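You operate a simulated robot arm through the tools that you are given. There is no shell and no other tool.

You are at the controls of a simulated robot arm. One attempt, no reset.

## Task
Put things in order on the top of the marking bench. At the end: the yellow peg from the top of the marking bench stands on top of the blue block; the brown peg from the top of the marking bench stands where the white bobbin stood; the white bobbin stands where the black twine stood; the black twine is in the teal tray; whatever was shut is shut again. Leave all else as you found it, and nothing knocked over.

It is judged by the outcome, as a careful person would: the job done as asked, and still so three seconds after it is handed in. It fails if anything else is knocked over, pushed out of place, dropped, spilled or broken.

## Robot
A 6-joint arm with a two-finger parallel gripper, fixed in place. Base frame: the origin is at the foot of the arm, x ahead of it, y to its left, z up; the work surface is at about z = 0. Readings come in mm, degrees, newtons and seconds.
With the tool pointing down near the work surface it reaches from about 180 to 460 mm from the base axis. Its first joint turns from -70.0 to 70.0 degrees. Payload 1.9 kg.
The TCP is the grasp point between the finger pads, 23 mm short of the fingertips. In the tool frame z runs along the fingers and y along their closing line. Largest opening 94 mm; finger width 38, thickness 10; the body of the gripper, 54 by 96 mm, starts 39 mm behind the TCP.
Orientation is that of the tool frame in the base frame, as a unit quaternion [x, y, z, w]. With the fingers straight down and closing along the base's y, the tool's x points along the base's -x, its y along +y and its z along -z.

## Interface
- The arm moves only by the tool apply_moves. Its argument "commands" is a list that holds one entry, the list of rows, each a list of 6 numbers: the shift along the base's x, y, z in mm, then the turn, a rotation vector about the base's x, y, z in rad. In form: [[[x, y, z, rx, ry, rz], ...]]. A call has 1 to 20 rows; each row shifts and turns the commanded pose from where the row before left it. "jaw" is the gripper command, from -1 (fully open) to 1 (shut), values between in proportion, set as the call begins (left out, the last holds). Each row takes 0.2 s and may step no farther than 50 mm and 8.6 degrees from the row before; otherwise, or with a gripper value out of range, the whole call is refused. A pose out of reach is approached as far as the arm can. The call stops where the force on the tool passes 40 N (or 10 N more than at its start, if that is more) or the arm is blocked; 0.2 s more then pass. The fingers move at their own pace (about 108 mm/s each) and stop on an object; they squeeze with about 29 N. The grip force told is the motor's: it shows also when the fingers shut on nothing. Time passes only in rows, and 0.2 s behind the last, so rows that do not move let the fingers close. It gives the time, the measured TCP pose, the force on the tool (base axes), the opening and the grip force at its end, in the units of the frame above (readings bear some noise), with the torque about the TCP (base axes, N m) and any sound that the robot's microphone picked up.
- Cameras (640 x 400 px; columns grow to the right, rows downward): "scene" is fixed at [41.7, 300.7, 426.9]; the picture's right is [-0.87, -0.48, 0.00], its down [-0.27, 0.48, -0.83] and it looks along [0.40, -0.73, -0.55] (base axes); focal length 326 px, centre (320, 200). "wrist" rides on the gripper at [87, 16, -74] in the tool frame; the picture's right is [-0.18, 0.98, 0.00], its down [-0.58, -0.11, -0.81] and it looks along [-0.79, -0.15, 0.59] (tool axes); focal length 243 px, centre (320, 200). There is no depth. A picture from a camera that has moved, and an enlarged one, comes with that camera's place and axes in the base frame and with its lens.
- grab_frame(camera): a new picture of that camera. It takes no simulated time.
- close_up(camera, box): a new picture of the part [left, top, right, bottom] of that camera's present view, enlarged. It takes no simulated time.
- close_job(): hands the job in; it is judged then, once.

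Places have to be worked out from the pictures, the camera data and where the tool is seen. Open the gripper and draw the arm clear of the work before you hand the job in, unless the task says otherwise.

The tools are called after "Call:" as name(argument=value, ...) on one line, values as JSON. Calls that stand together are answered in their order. apply_moves: Moves the arm, as the interface text tells. Its arguments: {"type":"object","properties":{"commands":{"type":"array"},"jaw":{"type":"number"}},"required":["commands"]} The other tools are called the same way: grab_frame (camera) takes a picture; close_up (camera, box) takes an enlarged picture of a part of a camera's view; close_job () hands the job in.

At the start:

```text
time_s: 0.0
ee_pos: [235.3, -108.0, 248.1]
tool_rot: [0.0, 1.0, -0.001, 0.0]
force: [0.2, -0.2, 0.3]
moment: [-0.04, -0.03, -0.01]
width: 94.1
gripper_force: 0.1
```

scene: 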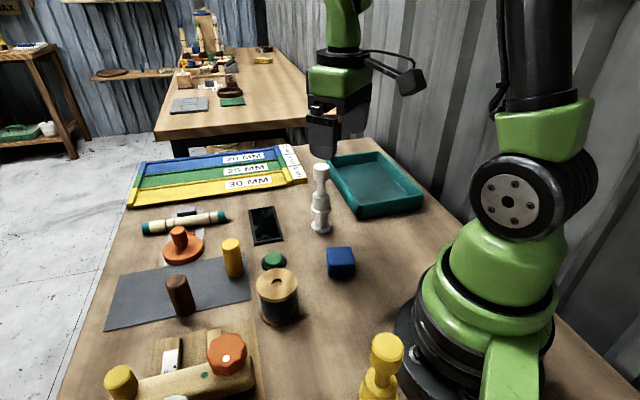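
wrist: 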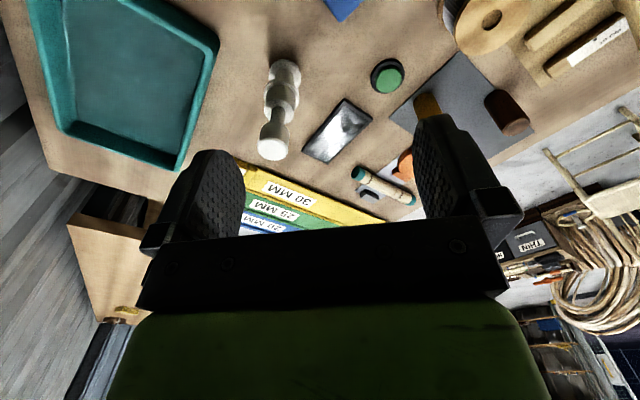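

I begin by looking closer at the bench to identify every object before moving.

Call:
close_up(camera="scene", box=[100, 130, 440, 340])

Call:
close_up(camera="scene", box=[80, 220, 420, 400])

Call:
close_up(camera="wrist", box=[240, 0, 640, 250])

```text
1.88 times, centred on (270, 235) of scene
camera zoom: at [41.7, 300.7, 426.9], right [-0.87, -0.48, 0.0], down [-0.27, 0.48, -0.83], along [0.4, -0.73, -0.55], focal length 614 px, centre (414, 134)
```

zoom: 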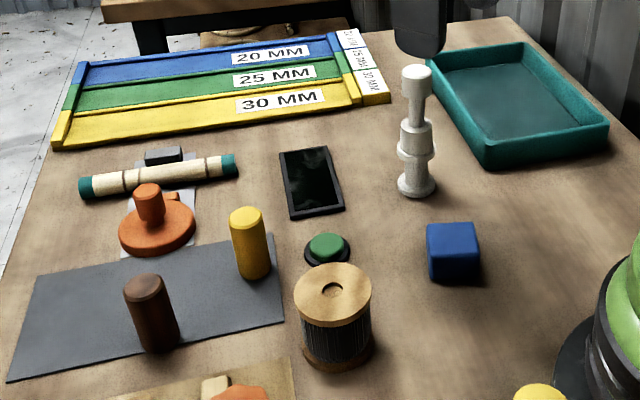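

```text
1.88 times, centred on (250, 310) of scene
camera zoom: at [41.7, 300.7, 426.9], right [-0.87, -0.48, 0.0], down [-0.27, 0.48, -0.83], along [0.4, -0.73, -0.55], focal length 614 px, centre (452, -7)
```

zoom: 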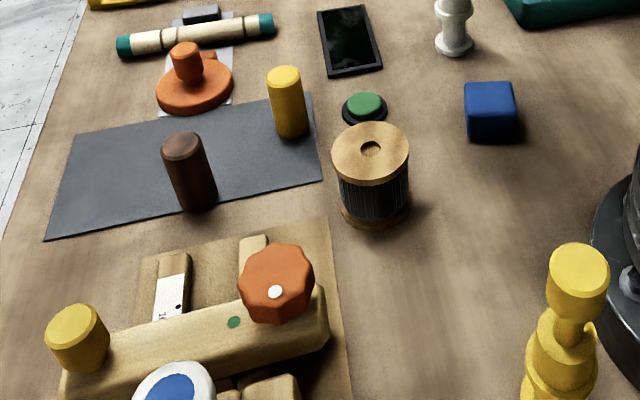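

```text
1.60 times, centred on (440, 125) of wrist
camera zoom: at [150.1, -91.3, 322.5], right [0.18, 0.98, 0.0], down [0.58, -0.11, 0.81], along [0.79, -0.15, -0.59], focal length 388 px, centre (128, 320)
```

zoom: 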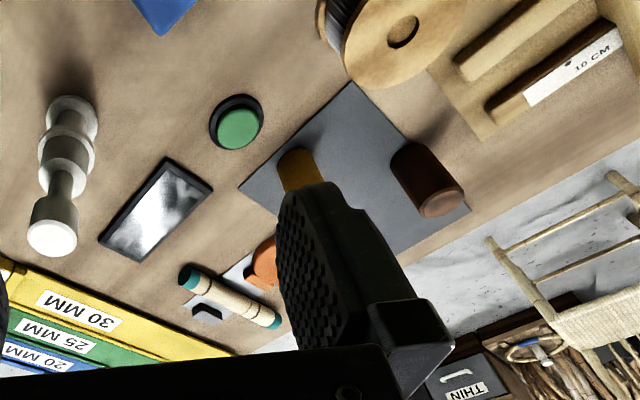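

The pictures show the black twine spool near (251, 50), white bobbin near (299, -173), yellow peg near (373, 13), brown peg near (386, 114), blue block near (210, -86), and the teal tray around (280, -395). I move above the twine, turned about 43° to line up with the board edge beside it, to refine its place with the wrist camera.

Call:
apply_moves(commands=[[[3.2, 31.4, -15.6, 0, 0, 0.149], [3.2, 31.4, -15.6, 0, 0, 0.149], [3.2, 31.4, -15.6, 0, 0, 0.149], [3.2, 31.4, -15.6, 0, 0, 0.149], [3.2, 31.4, -15.6, 0, 0, 0.149], [0, 0, 0, 0, 0, 0]]], jaw=-1)

Call:
grab_frame(camera="wrist")

Call:
grab_frame(camera="scene")

```text
time_s: 1.4
ee_pos: [254.4, 49.0, 170.1]
tool_rot: [-0.365, 0.931, -0.002, 0.001]
force: [-0.3, -0.8, -0.4]
moment: [-0.02, -0.01, -0.02]
width: 93.9
gripper_force: 0.2
```

```text
taken
camera wrist: at [179.4, 2.9, 245.0], right [-0.53, 0.85, 0.0], down [0.5, 0.32, 0.81], along [0.68, 0.43, -0.59], focal length 243 px, centre (320, 200)
```

wrist: 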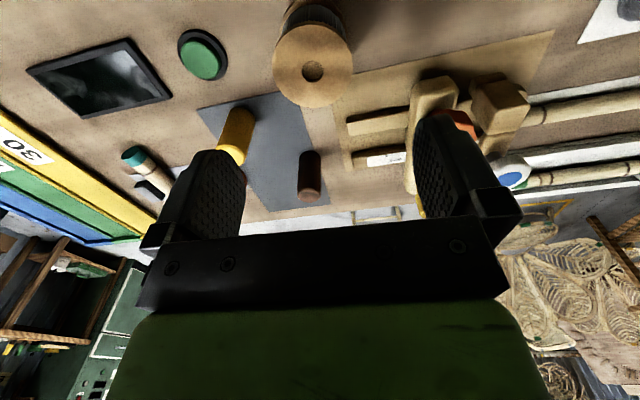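

```text
taken
```

scene: 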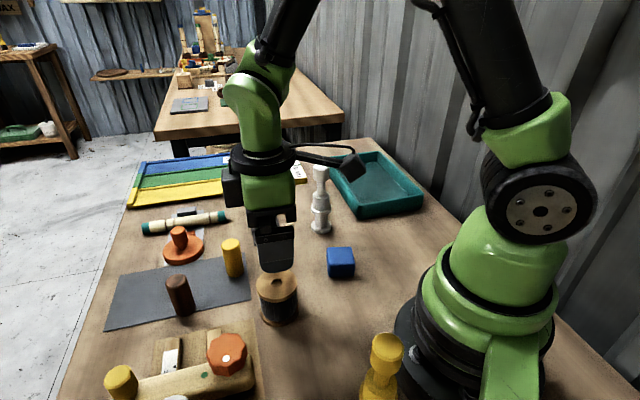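

The spool's top shows between the fingers; I zoom in to measure its centre precisely in both views.

Call:
close_up(camera="wrist", box=[220, 0, 420, 125])

Call:
close_up(camera="scene", box=[200, 220, 360, 320])

Call:
apply_moves(commands=[[[0, 0, 0, 0, 0, 0]]])

```text
3.20 times, centred on (320, 62) of wrist
camera zoom: at [179.4, 2.9, 245.0], right [-0.53, 0.85, 0.0], down [0.5, 0.32, 0.81], along [0.68, 0.43, -0.59], focal length 776 px, centre (320, 640)
```

zoom: 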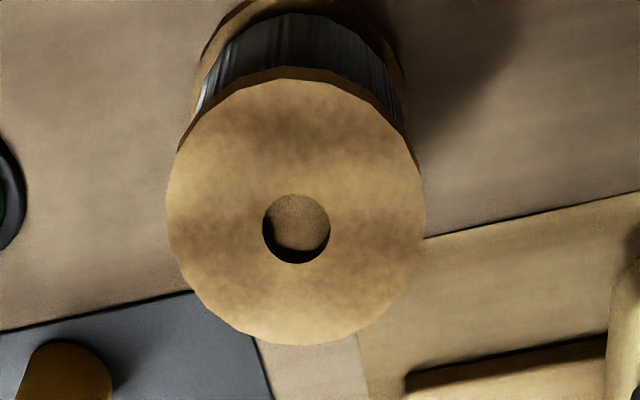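

```text
4.00 times, centred on (280, 270) of scene
camera zoom: at [41.7, 300.7, 426.9], right [-0.87, -0.48, 0.0], down [-0.27, 0.48, -0.83], along [0.4, -0.73, -0.55], focal length 1305 px, centre (480, -80)
```

zoom: 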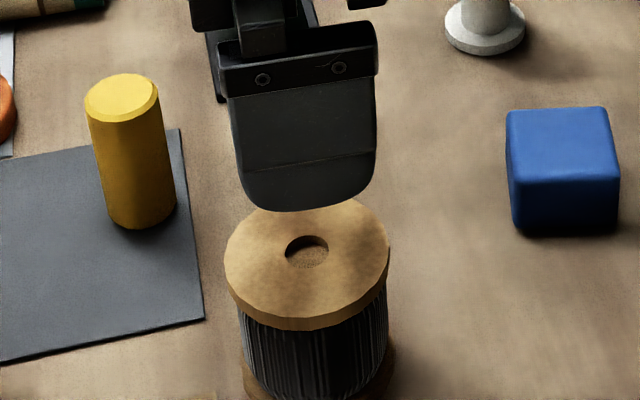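

```text
time_s: 1.8
ee_pos: [253.6, 49.1, 170.0]
tool_rot: [-0.364, 0.931, -0.003, 0.0]
force: [-0.3, -0.2, -0.1]
moment: [0.0, -0.02, -0.01]
width: 94.2
gripper_force: 0.1
```

Triangulating the hole gives the spool centre at about (255, 45), 66 mm tall and 60 mm wide, with the board edge 42 mm off. I shift to centre and lower part-way, then check.

Call:
apply_moves(commands=[[[1.3, -4, -30, 0, 0, 0], [0, 0, -35, 0, 0, 0], [0, 0, 0, 0, 0, 0]]])

Call:
grab_frame(camera="wrist")

Call:
close_up(camera="scene", box=[200, 220, 360, 320])

```text
time_s: 2.6
ee_pos: [253.6, 46.0, 102.0]
tool_rot: [-0.364, 0.931, -0.002, 0.001]
force: [-0.2, -0.2, -0.8]
moment: [0.01, -0.03, -0.03]
width: 94.3
gripper_force: 0.0
```

```text
taken
camera wrist: at [179.3, -0.8, 177.3], right [-0.53, 0.85, 0.0], down [0.5, 0.32, 0.81], along [0.68, 0.43, -0.59], focal length 243 px, centre (320, 200)
```

wrist: 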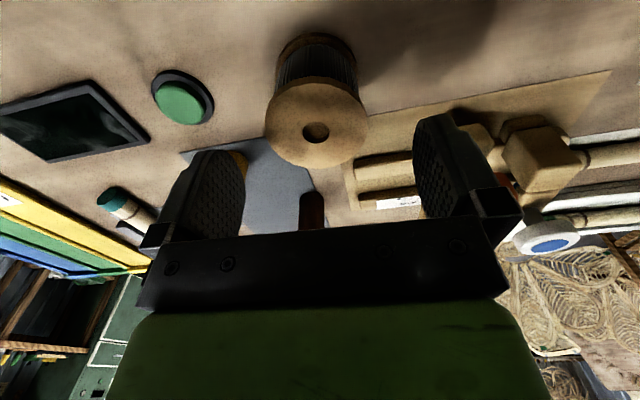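

```text
4.00 times, centred on (280, 270) of scene
camera zoom: at [41.7, 300.7, 426.9], right [-0.87, -0.48, 0.0], down [-0.27, 0.48, -0.83], along [0.4, -0.73, -0.55], focal length 1305 px, centre (480, -80)
```

zoom: 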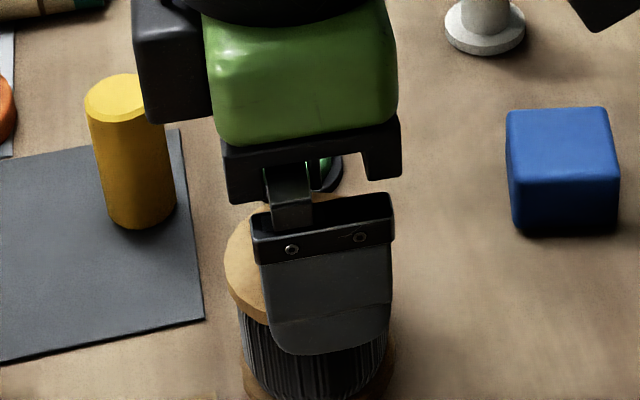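

The spool is centred between the fingers as seen; I idle one row to see how steady the pose reading is.

Call:
apply_moves(commands=[[[0, 0, 0, 0, 0, 0], [0, 0, 0, 0, 0, 0]]])

Call:
close_up(camera="wrist", box=[220, 30, 420, 155])

```text
time_s: 3.2
ee_pos: [253.8, 46.2, 102.7]
tool_rot: [-0.364, 0.932, -0.001, 0.0]
force: [-0.8, -0.5, -0.5]
moment: [-0.01, 0.0, -0.01]
width: 93.9
gripper_force: 0.0
```

```text
3.20 times, centred on (320, 92) of wrist
camera zoom: at [179.4, -0.8, 177.6], right [-0.53, 0.85, 0.0], down [0.5, 0.32, 0.81], along [0.68, 0.43, -0.59], focal length 776 px, centre (320, 544)
```

zoom: 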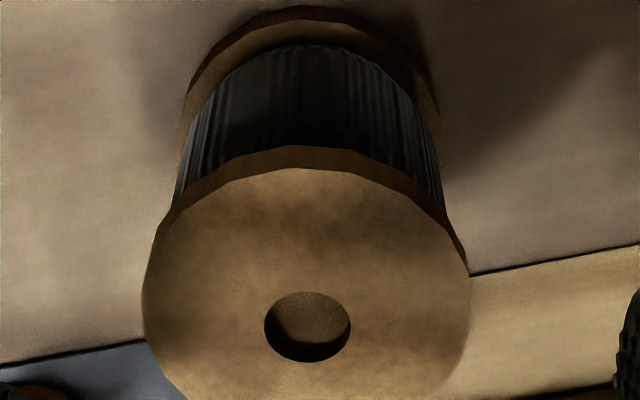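

The hole triangulates to about (254.6, 44.2) and the TCP is at about (254, 46.4); I shift by (0.5, -2), lower to z ≈ 54 and then close.

Call:
apply_moves(commands=[[[0.5, -2, -17, 0, 0, 0], [0, 0, -17, 0, 0, 0], [0, 0, -13, 0, 0, 0], [0, 0, 0, 0, 0, 0]]])

Call:
grab_frame(camera="wrist")

Call:
close_up(camera="scene", box=[180, 200, 380, 325])

```text
time_s: 4.2
ee_pos: [253.8, 43.0, 56.6]
tool_rot: [-0.364, 0.932, -0.002, 0.001]
force: [0.3, 1.0, -0.4]
moment: [-0.01, -0.03, 0.0]
width: 93.8
gripper_force: 0.0
```

```text
taken
camera wrist: at [179.0, -3.9, 131.4], right [-0.53, 0.85, 0.0], down [0.5, 0.32, 0.81], along [0.68, 0.43, -0.59], focal length 243 px, centre (320, 200)
```

wrist: 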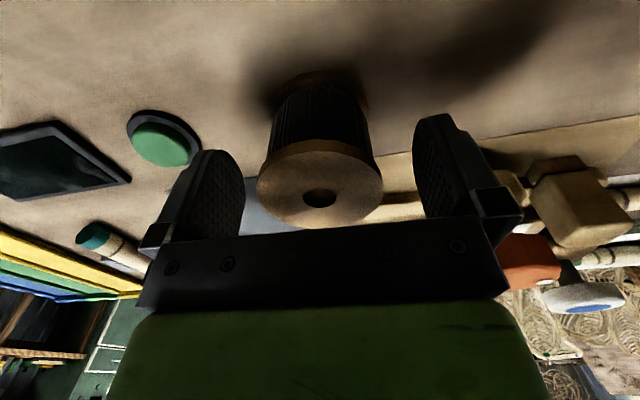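

```text
3.20 times, centred on (280, 262) of scene
camera zoom: at [41.7, 300.7, 426.9], right [-0.87, -0.48, 0.0], down [-0.27, 0.48, -0.83], along [0.4, -0.73, -0.55], focal length 1044 px, centre (448, 0)
```

zoom: 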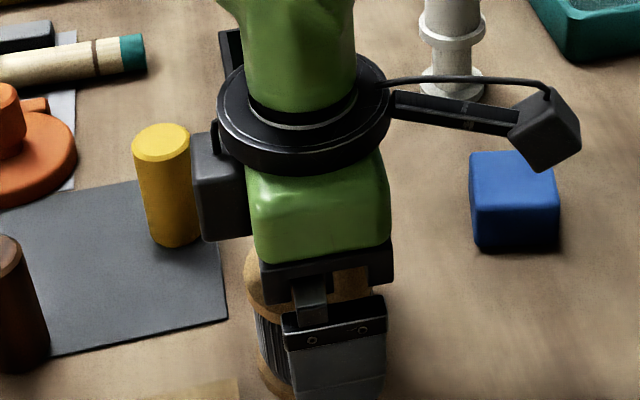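

Spool centred within 1 mm between the fingers. I close the jaws on it.

Call:
apply_moves(commands=[[[0, 0, 0, 0, 0, 0], [0, 0, 0, 0, 0, 0], [0, 0, 0, 0, 0, 0]]], jaw=1)

```text
time_s: 5.0
ee_pos: [253.8, 42.0, 57.1]
tool_rot: [-0.363, 0.932, -0.002, 0.0]
force: [0.3, -0.5, 0.0]
moment: [-0.01, 0.02, 0.01]
width: 57.9
gripper_force: 29.9
```

Gripped at 57.9 mm width with ~30 N. I lift gently and check that the spool comes along.

Call:
apply_moves(commands=[[[0, 0, 5, 0, 0, 0], [0, 0, 15, 0, 0, 0], [0, 0, 0, 0, 0, 0]]])

Call:
close_up(camera="scene", box=[180, 200, 380, 325])

Call:
grab_frame(camera="wrist")

```text
time_s: 5.8
ee_pos: [254.0, 42.1, 76.4]
tool_rot: [-0.364, 0.931, -0.002, 0.001]
force: [0.1, 0.9, -0.9]
moment: [0.01, 0.01, 0.0]
width: 57.8
gripper_force: 29.0
```

```text
3.20 times, centred on (280, 262) of scene
camera zoom: at [41.7, 300.7, 426.9], right [-0.87, -0.48, 0.0], down [-0.27, 0.48, -0.83], along [0.4, -0.73, -0.55], focal length 1044 px, centre (448, 0)
```

zoom: 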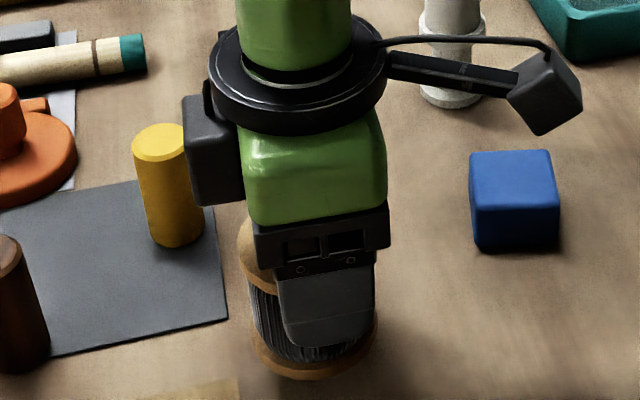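

```text
taken
camera wrist: at [180.1, -4.2, 150.9], right [-0.53, 0.85, 0.0], down [0.5, 0.32, 0.81], along [0.68, 0.43, -0.59], focal length 243 px, centre (320, 200)
```

wrist: 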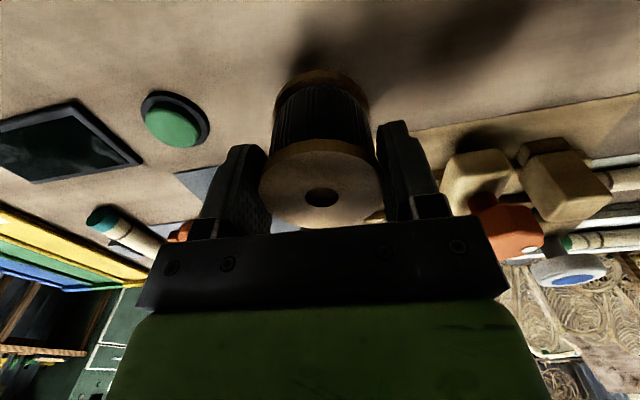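

The spool is securely lifted. I raise it well above the 145 mm bobbin and swing along an arc toward the tray, turning the tool by -90°.

Call:
apply_moves(commands=[[[0, 0, 35, 0, 0, 0], [0, 0, 35, 0, 0, 0], [0, 0, 35, 0, 0, 0], [0, 0, 35, 0, 0, 0], [3.3, -25.5, 0, 0, 0, -0.143], [0.5, -25.7, 0, 0, 0, -0.143], [-2.1, -25.6, 0, 0, 0, -0.143], [-4.7, -25.2, 0, 0, 0, -0.143], [-7.1, -24.7, 0, 0, 0, -0.143], [-9.6, -23.9, 0, 0, 0, -0.143], [-11.9, -22.7, 0, 0, 0, -0.143], [-14.1, -21.5, 0, 0, 0, -0.143], [-16.2, -19.9, 0, 0, 0, -0.143], [-18.1, -18.3, 0, 0, 0, -0.143], [-19.8, -16.3, 0, 0, 0, -0.143], [0, 0, 0, 0, 0, 0]]])

Call:
grab_frame(camera="wrist")

Call:
grab_frame(camera="scene")

```text
time_s: 9.2
ee_pos: [153.9, -207.6, 216.5]
tool_rot: [0.403, 0.915, -0.001, -0.001]
force: [0.6, 0.2, -1.2]
moment: [-0.02, -0.02, -0.01]
width: 57.6
gripper_force: 29.1
```

```text
taken
camera wrist: at [108.1, -133.5, 292.4], right [0.85, 0.53, 0.0], down [0.31, -0.5, 0.81], along [0.42, -0.69, -0.59], focal length 243 px, centre (320, 200)
```

wrist: 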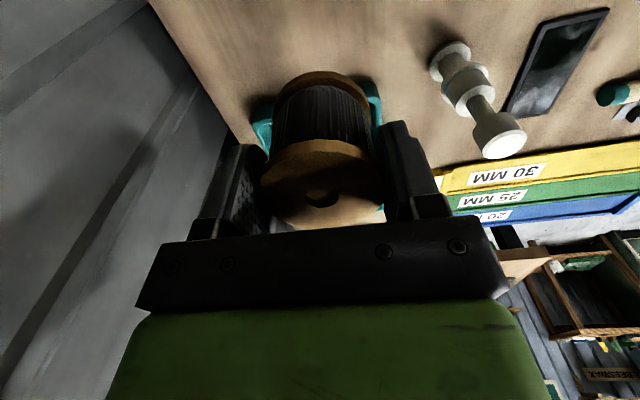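

```text
taken
```

scene: 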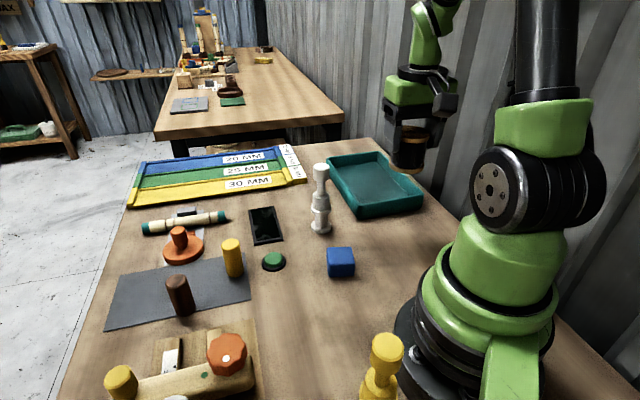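

The tray is now clear in the scene view; I enlarge it to locate its walls and floor.

Call:
close_up(camera="scene", box=[300, 130, 460, 230])

```text
4.00 times, centred on (380, 180) of scene
camera zoom: at [41.7, 300.6, 426.9], right [-0.87, -0.48, 0.0], down [-0.27, 0.48, -0.83], along [0.4, -0.73, -0.55], focal length 1305 px, centre (80, 280)
```

zoom: 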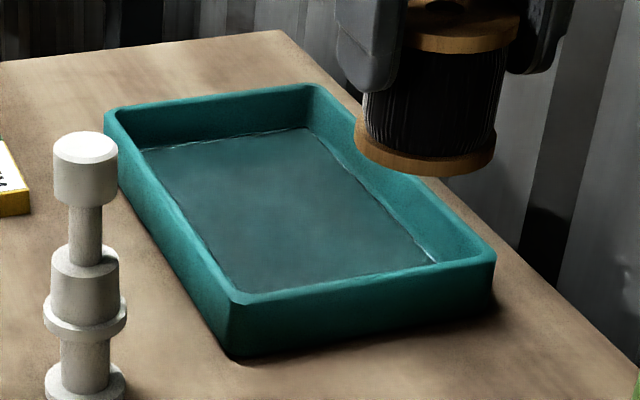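

Tray corners come out near (249,-237), (136,-350), (412,-403), (307,-506), rim about 37 mm high. I aim to set the spool at about (236,-335), just inside its near end and centred across it; first I move above that point.

Call:
apply_moves(commands=[[[20.7, -32.2, -12, 0, 0, 0], [20.7, -32.2, -12, 0, 0, 0], [20.7, -32.2, -12, 0, 0, 0], [20.6, -32.1, -12, 0, 0, 0], [0, 0, -20, 0, 0, 0], [0, 0, 0, 0, 0, 0]]])

Call:
grab_frame(camera="wrist")

Call:
close_up(camera="scene", box=[280, 80, 480, 230])

```text
time_s: 10.6
ee_pos: [237.8, -334.5, 149.6]
tool_rot: [0.402, 0.916, 0.0, 0.0]
force: [0.0, -0.8, -0.6]
moment: [0.03, -0.01, -0.02]
width: 58.0
gripper_force: 29.4
```

```text
taken
camera wrist: at [191.9, -259.0, 224.2], right [0.85, 0.53, 0.0], down [0.31, -0.5, 0.81], along [0.43, -0.69, -0.59], focal length 243 px, centre (320, 200)
```

wrist: 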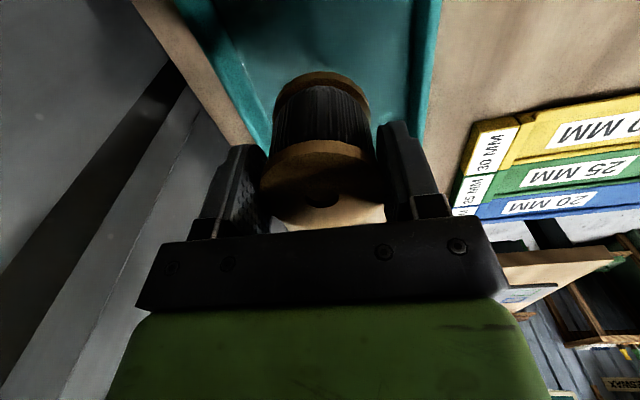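

```text
2.67 times, centred on (380, 155) of scene
camera zoom: at [41.7, 300.6, 426.9], right [-0.87, -0.48, 0.0], down [-0.27, 0.48, -0.83], along [0.4, -0.73, -0.55], focal length 870 px, centre (160, 320)
```

zoom: 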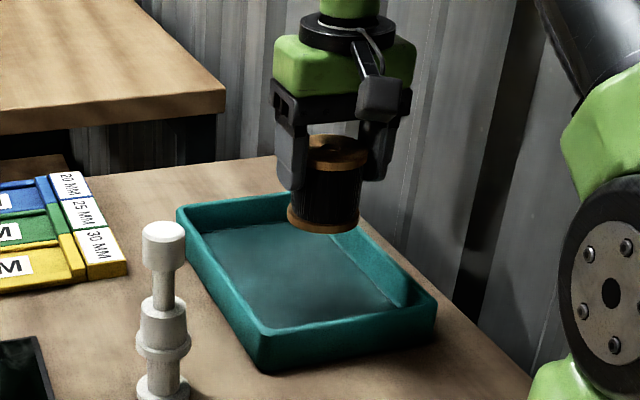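

The spool hangs over the tray as intended. I zoom the wrist view to check clearance to both tray walls before lowering.

Call:
close_up(camera="wrist", box=[160, 0, 480, 200])

```text
2.00 times, centred on (320, 100) of wrist
camera zoom: at [191.9, -259.0, 224.2], right [0.85, 0.53, 0.0], down [0.31, -0.5, 0.81], along [0.43, -0.69, -0.59], focal length 485 px, centre (320, 400)
```

zoom: 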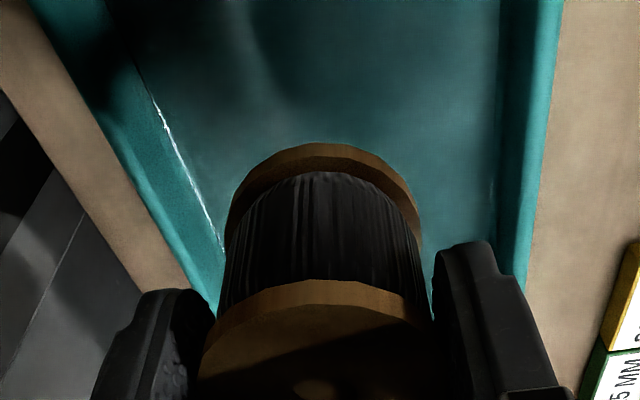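

Clearances to the tray walls are about 27 mm and 37 mm beyond the fingers. I lower to about 10 mm above the floor.

Call:
apply_moves(commands=[[[0, 0, -30, 0, 0, 0], [0, 0, -30, 0, 0, 0], [0, 0, -18, 0, 0, 0], [0, 0, 0, 0, 0, 0]]])

Call:
close_up(camera="scene", box=[300, 100, 460, 230])

```text
time_s: 11.6
ee_pos: [236.6, -335.0, 71.3]
tool_rot: [0.401, 0.916, -0.002, 0.0]
force: [-0.6, 0.4, -1.1]
moment: [0.0, 0.0, 0.02]
width: 57.6
gripper_force: 29.2
```

```text
3.08 times, centred on (380, 165) of scene
camera zoom: at [41.7, 300.7, 426.9], right [-0.87, -0.48, 0.0], down [-0.27, 0.48, -0.83], along [0.4, -0.73, -0.55], focal length 1004 px, centre (135, 308)
```

zoom: 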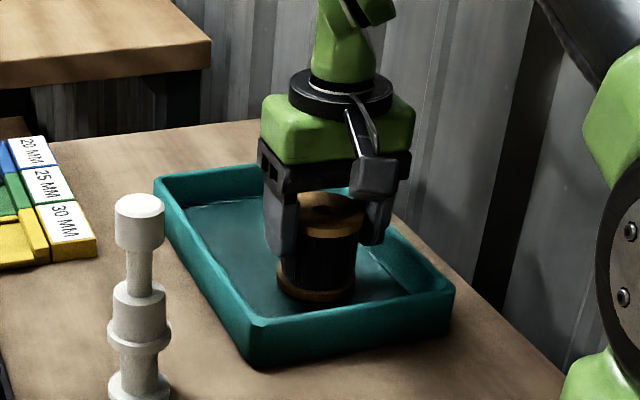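

Still no contact at z≈71. I go down in small steps, watching the force.

Call:
apply_moves(commands=[[[0, 0, -3, 0, 0, 0], [0, 0, -2, 0, 0, 0], [0, 0, -2, 0, 0, 0], [0, 0, 0, 0, 0, 0]]])

```text
time_s: 12.6
ee_pos: [237.2, -335.0, 63.8]
tool_rot: [0.402, 0.916, -0.002, 0.0]
force: [0.3, -0.3, -0.8]
moment: [0.0, 0.02, 0.02]
width: 57.6
gripper_force: 29.2
```

Call:
apply_moves(commands=[[[0, 0, -1, 0, 0, 0], [0, 0, -1, 0, 0, 0], [0, 0, 0, 0, 0, 0]]])

```text
time_s: 13.4
ee_pos: [236.3, -335.8, 63.4]
tool_rot: [0.403, 0.915, -0.002, 0.0]
force: [-7.2, 6.9, 26.1]
moment: [0.21, 0.21, -0.12]
width: 57.6
gripper_force: 29.1
```

Contact with the tray floor (26 N) at z ≈ 63.4. I ease back 1 mm, then open part-way to about 80 mm.

Call:
apply_moves(commands=[[[0, 0, 1, 0, 0, 0], [0, 0, 0, 0, 0, 0]]])

Call:
apply_moves(commands=[[[0, 0, 0, 0, 0, 0], [0, 0, 0, 0, 0, 0]]], jaw=-0.7)

Call:
close_up(camera="wrist", box=[100, 0, 580, 300])

```text
time_s: 14.0
ee_pos: [236.2, -334.9, 64.4]
tool_rot: [0.401, 0.916, -0.002, 0.001]
force: [0.6, -2.1, 3.6]
moment: [-0.24, -0.2, -0.04]
width: 57.3
gripper_force: 29.0
```

```text
time_s: 14.6
ee_pos: [237.4, -334.7, 62.4]
tool_rot: [0.402, 0.916, 0.0, -0.001]
force: [0.3, 1.0, -0.6]
moment: [0.0, -0.01, -0.01]
width: 80.0
gripper_force: 0.0
```

```text
1.33 times, centred on (340, 150) of wrist
camera zoom: at [191.0, -259.9, 138.4], right [0.85, 0.53, 0.0], down [0.32, -0.5, 0.81], along [0.43, -0.68, -0.59], focal length 324 px, centre (293, 267)
```

zoom: 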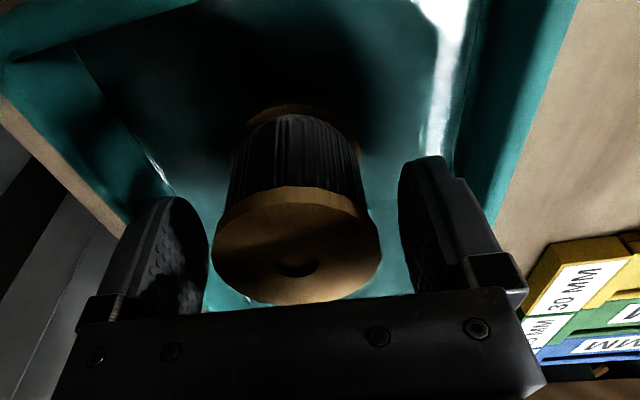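

The spool stands freely in the tray. I rise straight up, then travel to above the white bobbin while turning the tool.

Call:
apply_moves(commands=[[[0, 0, 20, 0, 0, 0], [0, 0, 40, 0, 0, 0], [0, 0, 50, 0, 0, 0], [0, 0, 50, 0, 0, 0], [15.75, 40.5, 0, 0, 0, 0.149], [15.75, 40.5, 0, 0, 0, 0.149], [15.75, 40.5, 0, 0, 0, 0.149], [15.75, 40.5, 0, 0, 0, 0.149], [0, 0, 0, 0, 0, 0]]])

Call:
grab_frame(camera="wrist")

Call:
grab_frame(camera="scene")

```text
time_s: 16.6
ee_pos: [302.4, -173.7, 226.7]
tool_rot: [0.114, 0.993, -0.002, 0.001]
force: [-0.2, -0.9, 0.0]
moment: [-0.03, 0.01, 0.0]
width: 80.0
gripper_force: 0.1
```

```text
taken
camera wrist: at [222.3, -137.5, 300.5], right [0.4, 0.92, 0.0], down [0.54, -0.24, 0.81], along [0.74, -0.33, -0.59], focal length 243 px, centre (320, 200)
```

wrist: 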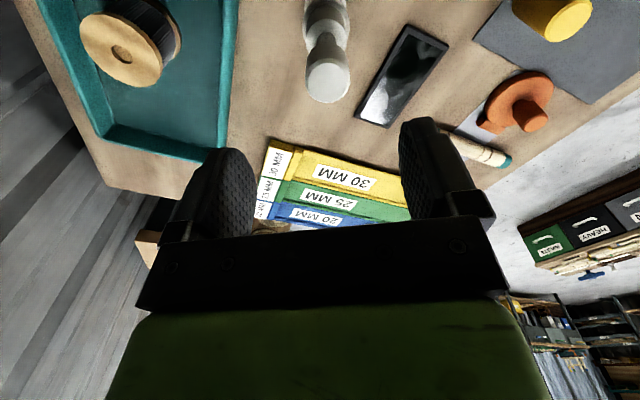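

```text
taken
```

scene: 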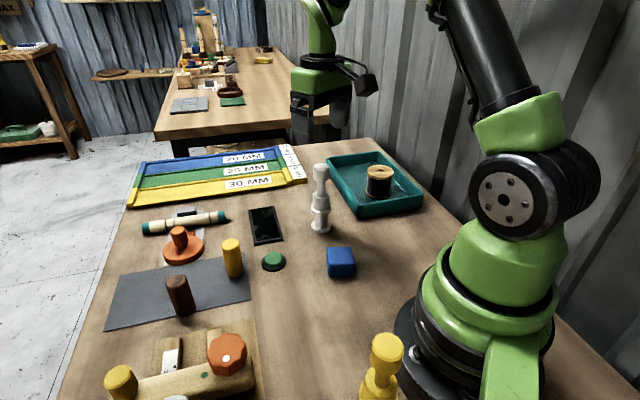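

Twine stands in the tray. Now I enlarge the bobbin in both views to fix its centre and height.

Call:
close_up(camera="wrist", box=[240, 0, 400, 110])

Call:
close_up(camera="scene", box=[260, 150, 380, 245])

```text
3.64 times, centred on (320, 55) of wrist
camera zoom: at [222.3, -137.5, 300.5], right [0.4, 0.92, 0.0], down [0.54, -0.24, 0.81], along [0.74, -0.33, -0.59], focal length 882 px, centre (320, 727)
```

zoom: 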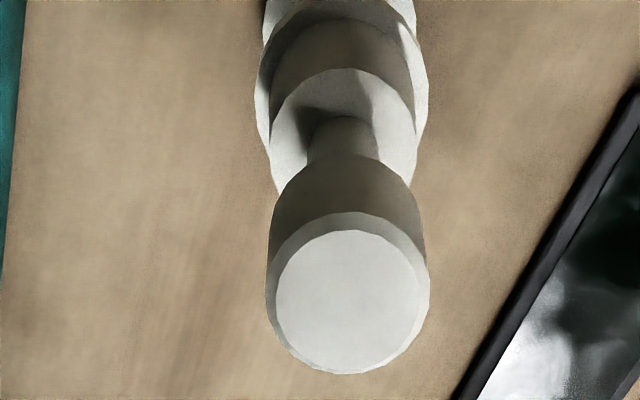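

```text
4.21 times, centred on (320, 198) of scene
camera zoom: at [41.7, 300.7, 426.9], right [-0.87, -0.48, 0.0], down [-0.27, 0.48, -0.83], along [0.4, -0.73, -0.55], focal length 1374 px, centre (320, 210)
```

zoom: 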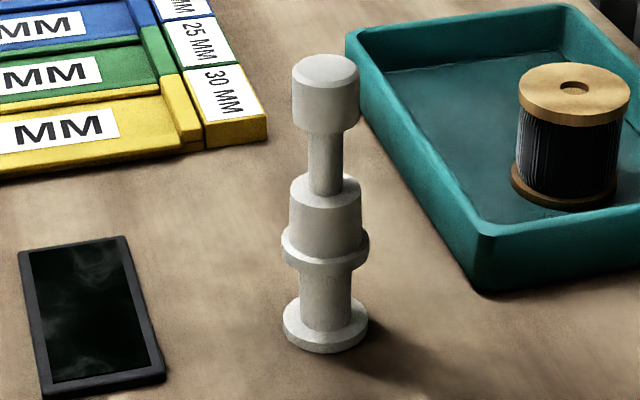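

The two views disagree by a few mm on the bobbin, so I let the arm settle and look again.

Call:
apply_moves(commands=[[[0, 0, 0, 0, 0, 0], [0, 0, 0, 0, 0, 0], [0, 0, 0, 0, 0, 0]]])

Call:
close_up(camera="wrist", box=[240, 0, 400, 110])

Call:
close_up(camera="scene", box=[240, 70, 400, 170])

```text
time_s: 17.4
ee_pos: [302.1, -173.9, 225.3]
tool_rot: [0.115, 0.993, -0.003, -0.001]
force: [-0.2, 1.1, -0.2]
moment: [-0.01, 0.01, 0.0]
width: 80.0
gripper_force: 0.0
```

```text
3.64 times, centred on (320, 55) of wrist
camera zoom: at [222.3, -137.9, 300.4], right [0.4, 0.91, 0.0], down [0.54, -0.24, 0.81], along [0.74, -0.33, -0.59], focal length 882 px, centre (320, 727)
```

zoom: 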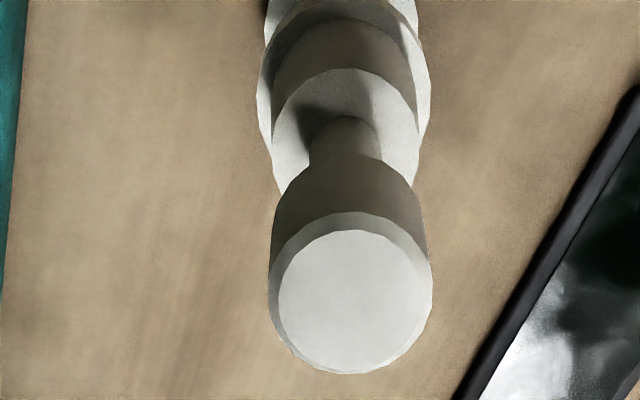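

```text
4.00 times, centred on (320, 120) of scene
camera zoom: at [41.7, 300.7, 426.9], right [-0.87, -0.48, 0.0], down [-0.27, 0.48, -0.83], along [0.4, -0.73, -0.55], focal length 1305 px, centre (320, 520)
```

zoom: 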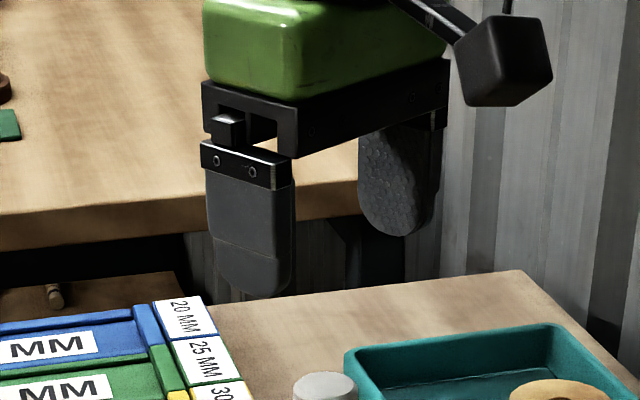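

The head appears about 5 mm toward +y of the tool axis in the wrist view. I open fully and lower to just above the bobbin head for a view with less parallax.

Call:
apply_moves(commands=[[[0, 2, -25, 0, 0, 0], [0, 1, -25, 0, 0, 0], [0, 0, 0, 0, 0, 0], [0, 0, 0, 0, 0, 0]]], jaw=-1)

Call:
close_up(camera="wrist", box=[160, 0, 480, 200])

Call:
close_up(camera="scene", box=[240, 110, 400, 240])

```text
time_s: 18.4
ee_pos: [300.5, -171.5, 173.1]
tool_rot: [0.115, 0.993, -0.001, 0.0]
force: [0.0, 0.5, 0.1]
moment: [0.02, 0.0, 0.0]
width: 94.2
gripper_force: 0.1
```

```text
2.00 times, centred on (320, 100) of wrist
camera zoom: at [220.2, -136.0, 247.9], right [0.4, 0.91, 0.0], down [0.54, -0.24, 0.81], along [0.74, -0.33, -0.59], focal length 485 px, centre (320, 400)
```

zoom: 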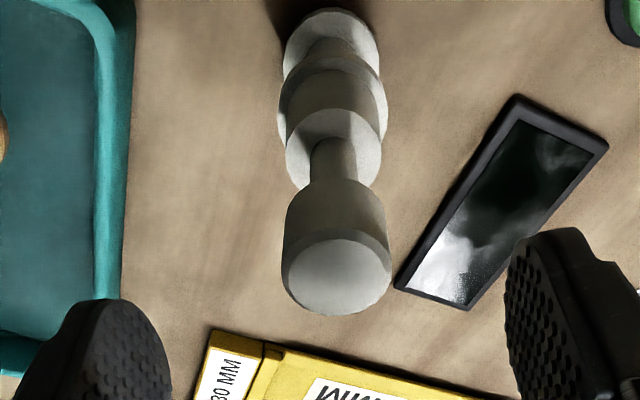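

```text
3.08 times, centred on (320, 175) of scene
camera zoom: at [41.7, 300.7, 426.9], right [-0.87, -0.48, 0.0], down [-0.27, 0.48, -0.83], along [0.4, -0.73, -0.55], focal length 1004 px, centre (320, 277)
```

zoom: 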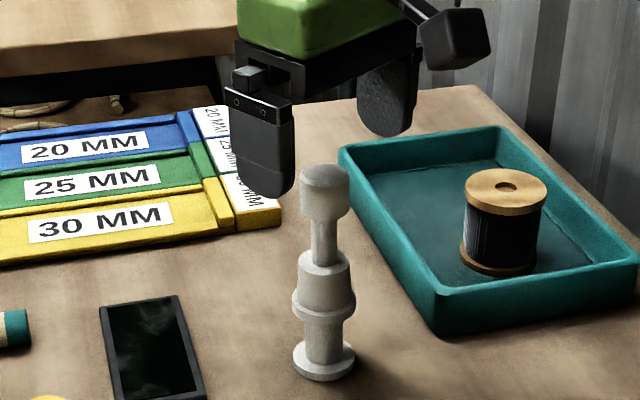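

Wrist view puts the head at about (-1, +5) mm from the tool axis. I shift accordingly while staying above the head, and recheck.

Call:
apply_moves(commands=[[[-0.5, 4.8, 0, 0, 0, 0], [0, 0, 0, 0, 0, 0], [0, 0, 0, 0, 0, 0]]], jaw=-0.5)

Call:
close_up(camera="wrist", box=[160, 50, 480, 250])

Call:
close_up(camera="scene", box=[240, 110, 400, 240])

```text
time_s: 19.2
ee_pos: [300.5, -167.2, 173.0]
tool_rot: [0.115, 0.993, -0.002, 0.0]
force: [-0.4, -0.2, 0.4]
moment: [0.02, 0.0, 0.02]
width: 70.6
gripper_force: 0.1
```

```text
2.00 times, centred on (320, 150) of wrist
camera zoom: at [219.1, -130.7, 248.5], right [0.4, 0.91, 0.0], down [0.54, -0.24, 0.81], along [0.74, -0.33, -0.59], focal length 485 px, centre (320, 300)
```

zoom: 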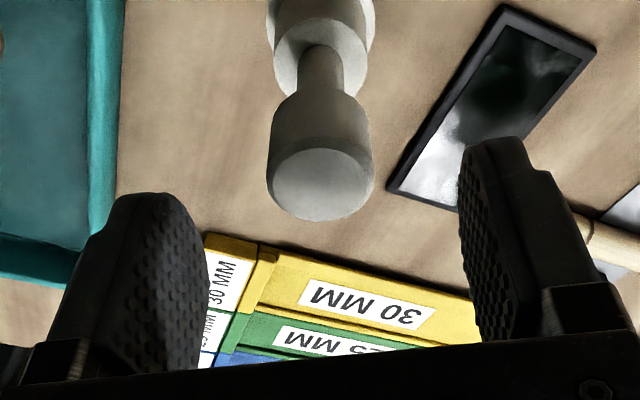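

```text
3.08 times, centred on (320, 175) of scene
camera zoom: at [41.7, 300.7, 426.9], right [-0.87, -0.48, 0.0], down [-0.27, 0.48, -0.83], along [0.4, -0.73, -0.55], focal length 1004 px, centre (320, 277)
```

zoom: 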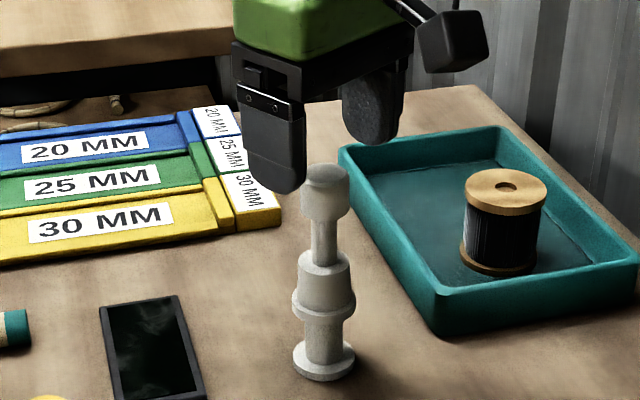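

Now the head is centred (wrist view and scene agree relative to the fingers). I lower to z ≈ 128 so the pads cover the head.

Call:
apply_moves(commands=[[[0, 0, -20, 0, 0, 0], [0, 0, -15, 0, 0, 0], [0, 0, -10, 0, 0, 0], [0, 0, 0, 0, 0, 0]]])

Call:
close_up(camera="wrist", box=[160, 50, 480, 250])

Call:
close_up(camera="scene", box=[240, 110, 400, 240])

```text
time_s: 20.2
ee_pos: [299.8, -165.0, 127.6]
tool_rot: [0.115, 0.993, -0.001, -0.001]
force: [0.4, 0.0, 0.7]
moment: [0.02, -0.02, 0.01]
width: 70.6
gripper_force: 0.0
```

```text
2.00 times, centred on (320, 150) of wrist
camera zoom: at [219.3, -129.6, 203.0], right [0.4, 0.91, 0.0], down [0.54, -0.24, 0.81], along [0.74, -0.33, -0.59], focal length 485 px, centre (320, 300)
```

zoom: 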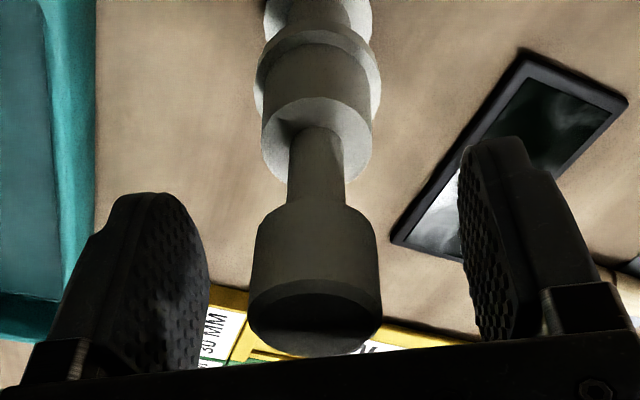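

```text
3.08 times, centred on (320, 175) of scene
camera zoom: at [41.7, 300.7, 426.9], right [-0.87, -0.48, 0.0], down [-0.27, 0.48, -0.83], along [0.4, -0.73, -0.55], focal length 1004 px, centre (320, 277)
```

zoom: 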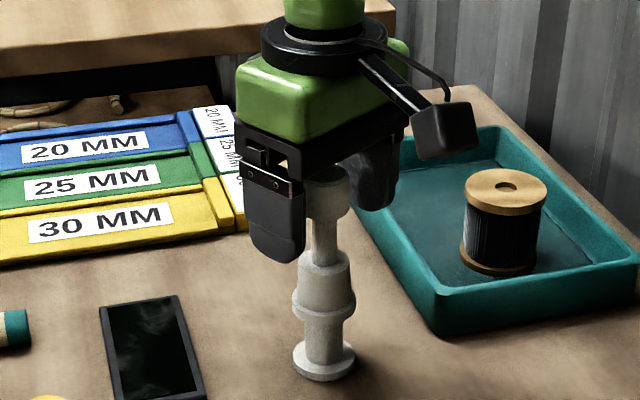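

Centred within 1 mm; I nudge -0.8 mm in y and close on the head.

Call:
apply_moves(commands=[[[-0.2, -0.8, 0, 0, 0, 0], [0, 0, 0, 0, 0, 0]]])

Call:
apply_moves(commands=[[[0, 0, 0, 0, 0, 0], [0, 0, 0, 0, 0, 0], [0, 0, 0, 0, 0, 0]]], jaw=1)

Call:
close_up(camera="scene", box=[240, 110, 400, 240])

Call:
close_up(camera="wrist", box=[160, 50, 480, 250])

```text
time_s: 20.8
ee_pos: [299.5, -166.0, 129.6]
tool_rot: [0.114, 0.993, -0.002, 0.0]
force: [0.9, 0.4, 0.6]
moment: [0.0, -0.02, 0.01]
width: 70.5
gripper_force: 0.1
```

```text
time_s: 21.6
ee_pos: [299.4, -166.6, 129.4]
tool_rot: [0.115, 0.993, -0.002, 0.0]
force: [-0.8, 0.8, 0.7]
moment: [0.09, -0.04, 0.02]
width: 29.2
gripper_force: 28.9
```

```text
3.08 times, centred on (320, 175) of scene
camera zoom: at [41.7, 300.7, 426.9], right [-0.87, -0.48, 0.0], down [-0.27, 0.48, -0.83], along [0.4, -0.73, -0.55], focal length 1004 px, centre (320, 277)
```

zoom: 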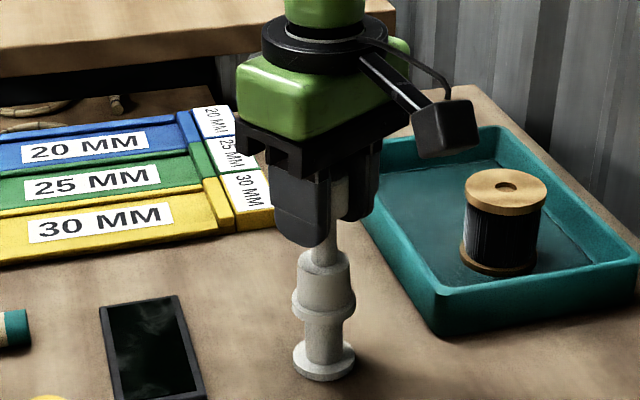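

```text
2.00 times, centred on (320, 150) of wrist
camera zoom: at [219.4, -130.6, 203.6], right [0.4, 0.91, 0.0], down [0.54, -0.24, 0.81], along [0.74, -0.33, -0.59], focal length 485 px, centre (320, 300)
```

zoom: 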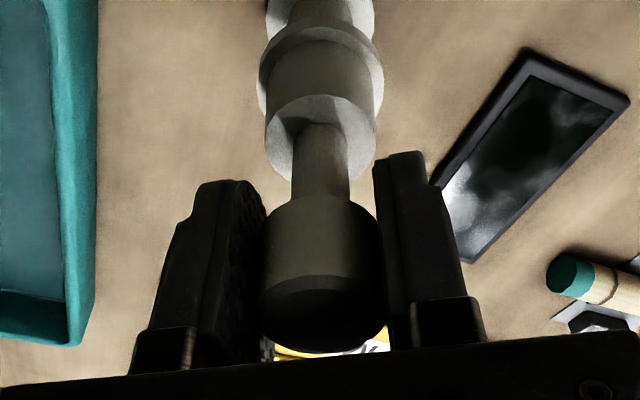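

Gripped at 29 mm without disturbing the base; the bobbin's place is about (299.5, -166.4). I lift 80 mm and carry it toward the twine's former place (253.7, 43).

Call:
apply_moves(commands=[[[0, 0, 5, 0, 0, 0], [0, 0, 15, 0, 0, 0], [0, 0, 30, 0, 0, 0], [0, 0, 30, 0, 0, 0], [0, 0, 0, 0, 0, 0]]])

Call:
grab_frame(camera="scene")

```text
time_s: 22.8
ee_pos: [300.1, -167.5, 208.9]
tool_rot: [0.115, 0.993, -0.002, -0.001]
force: [0.9, -0.9, -0.9]
moment: [-0.04, -0.02, -0.01]
width: 29.1
gripper_force: 29.0
```

```text
taken
```

scene: 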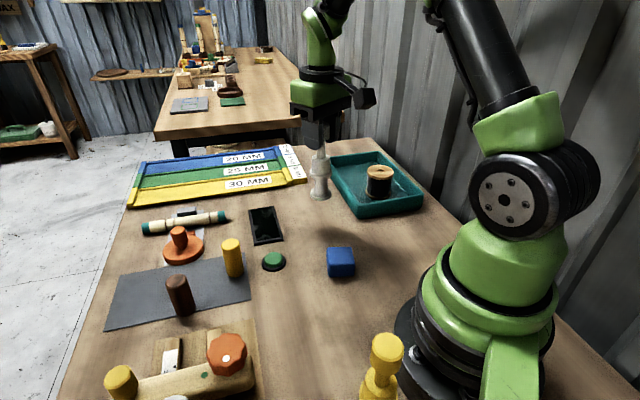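

The bobbin is held upright and clear of everything. I carry it across to above the twine's old place.

Call:
apply_moves(commands=[[[-9, 41.8, 0, 0, 0, 0], [-9, 41.8, 0, 0, 0, 0], [-9, 41.8, 0, 0, 0, 0], [-9, 41.8, 0, 0, 0, 0], [-9, 41.8, 0, 0, 0, 0], [0, 0, 0, 0, 0, 0], [0, 0, -30, 0, 0, 0], [0, 0, -30, 0, 0, 0], [0, 0, 0, 0, 0, 0]]])

Call:
grab_frame(camera="wrist")

Call:
close_up(camera="scene", box=[200, 190, 400, 325])

```text
time_s: 24.8
ee_pos: [255.9, 44.8, 147.7]
tool_rot: [0.116, 0.993, -0.001, 0.0]
force: [0.1, 0.8, 0.1]
moment: [0.0, -0.01, 0.01]
width: 29.0
gripper_force: 29.2
```

```text
taken
camera wrist: at [175.4, 81.2, 223.2], right [0.4, 0.91, 0.0], down [0.54, -0.24, 0.81], along [0.74, -0.33, -0.59], focal length 243 px, centre (320, 200)
```

wrist: 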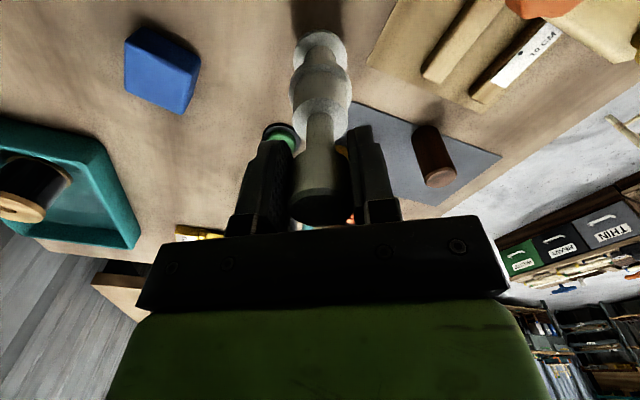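

```text
2.96 times, centred on (300, 258) of scene
camera zoom: at [41.7, 300.7, 426.9], right [-0.87, -0.48, 0.0], down [-0.27, 0.48, -0.83], along [0.4, -0.73, -0.55], focal length 967 px, centre (379, 30)
```

zoom: 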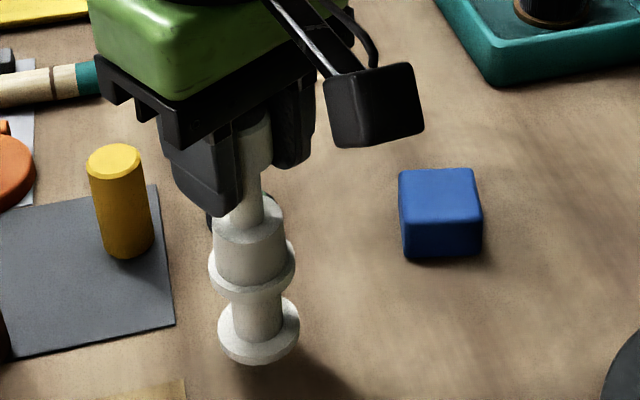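

The bobbin hangs about 18 mm above the bench. I zoom in to check its verticality and exact position before setting down.

Call:
close_up(camera="wrist", box=[240, 10, 400, 110])

Call:
close_up(camera="scene", box=[230, 220, 330, 320])

Call:
apply_moves(commands=[[[0, 0, 0, 0, 0, 0], [0, 0, 0, 0, 0, 0]]])

```text
4.00 times, centred on (320, 60) of wrist
camera zoom: at [175.4, 81.2, 223.2], right [0.4, 0.91, 0.0], down [0.54, -0.24, 0.81], along [0.74, -0.33, -0.59], focal length 970 px, centre (320, 760)
```

zoom: 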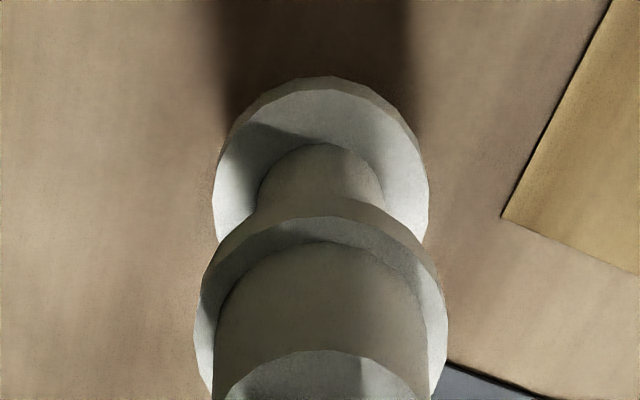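

```text
4.00 times, centred on (280, 270) of scene
camera zoom: at [41.7, 300.7, 426.9], right [-0.87, -0.48, 0.0], down [-0.27, 0.48, -0.83], along [0.4, -0.73, -0.55], focal length 1305 px, centre (480, -80)
```

zoom: 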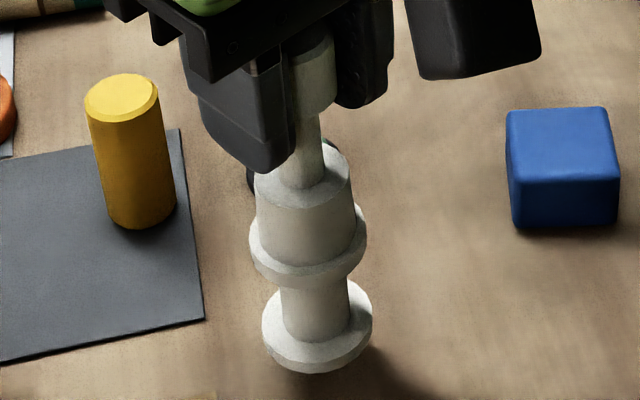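

```text
time_s: 25.4
ee_pos: [255.3, 45.0, 147.9]
tool_rot: [0.115, 0.993, -0.002, 0.0]
force: [0.5, -0.1, -0.7]
moment: [0.04, 0.01, 0.0]
width: 29.1
gripper_force: 29.0
```

The bobbin hangs vertical; scene and pose readings agree to about 2 mm with the twine's old centre, so I split the difference with a (-1.2, -1.2) shift and lower.

Call:
apply_moves(commands=[[[-1.2, -1.2, -8, 0, 0, 0], [0, 0, -6, 0, 0, 0], [0, 0, -2, 0, 0, 0], [0, 0, 0, 0, 0, 0]]])

```text
time_s: 26.4
ee_pos: [254.0, 42.1, 134.2]
tool_rot: [0.116, 0.993, -0.002, 0.0]
force: [0.2, 0.1, -0.7]
moment: [0.01, 0.0, -0.03]
width: 29.2
gripper_force: 29.1
```

Call:
apply_moves(commands=[[[0, 0, -1.5, 0, 0, 0], [0, 0, -1.5, 0, 0, 0], [0, 0, 0, 0, 0, 0]]])

Call:
close_up(camera="scene", box=[230, 220, 330, 320])

```text
time_s: 27.2
ee_pos: [253.1, 43.1, 130.3]
tool_rot: [0.115, 0.993, -0.001, 0.0]
force: [-0.5, 0.8, -1.8]
moment: [-0.01, -0.01, -0.01]
width: 29.2
gripper_force: 29.0
```

```text
4.00 times, centred on (280, 270) of scene
camera zoom: at [41.7, 300.7, 426.9], right [-0.87, -0.48, 0.0], down [-0.27, 0.48, -0.83], along [0.4, -0.73, -0.55], focal length 1305 px, centre (480, -80)
```

zoom: 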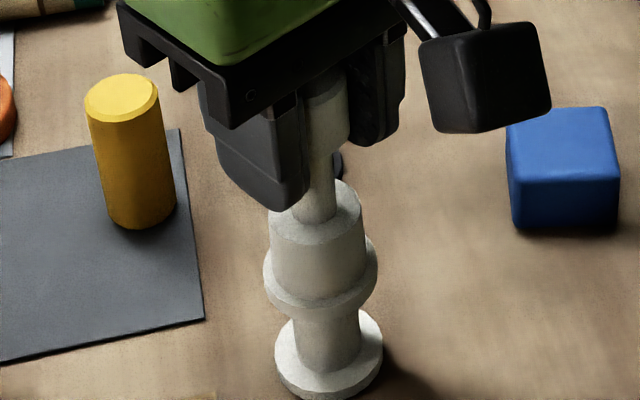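

Scene view suggests the centre should be about 2–3 mm further toward (+x,+y); I shift (+2, +1) while still just above the bench, then touch down.

Call:
apply_moves(commands=[[[2, 1, 0, 0, 0, 0], [0, 0, -1, 0, 0, 0], [0, 0, 0, 0, 0, 0]]])

```text
time_s: 28.0
ee_pos: [257.1, 43.7, 127.6]
tool_rot: [0.116, 0.993, -0.001, 0.001]
force: [-3.8, -4.2, 21.0]
moment: [-0.32, 0.12, -0.04]
width: 29.3
gripper_force: 29.7
```

Touchdown (21 N). I ease up slightly, then open part-way.

Call:
apply_moves(commands=[[[0, 0, 0.7, 0, 0, 0], [0, 0, 0, 0, 0, 0], [0, 0, 0, 0, 0, 0]]])

Call:
close_up(camera="scene", box=[230, 220, 330, 320])

```text
time_s: 28.8
ee_pos: [253.9, 43.5, 128.7]
tool_rot: [0.115, 0.993, -0.001, 0.0]
force: [0.2, -0.5, -1.0]
moment: [0.01, -0.01, 0.05]
width: 29.1
gripper_force: 29.1
```

```text
4.00 times, centred on (280, 270) of scene
camera zoom: at [41.7, 300.7, 426.9], right [-0.87, -0.48, 0.0], down [-0.27, 0.48, -0.83], along [0.4, -0.73, -0.55], focal length 1305 px, centre (480, -80)
```

zoom: 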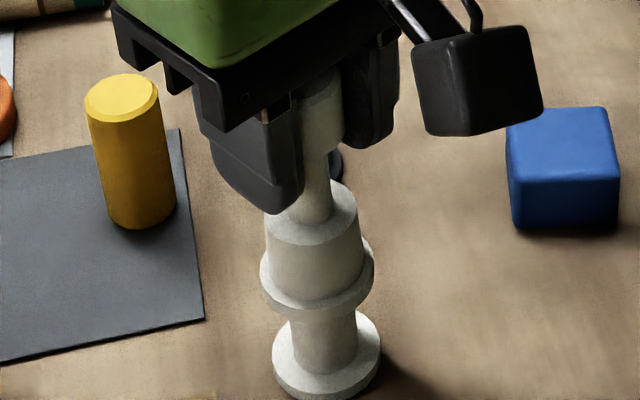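

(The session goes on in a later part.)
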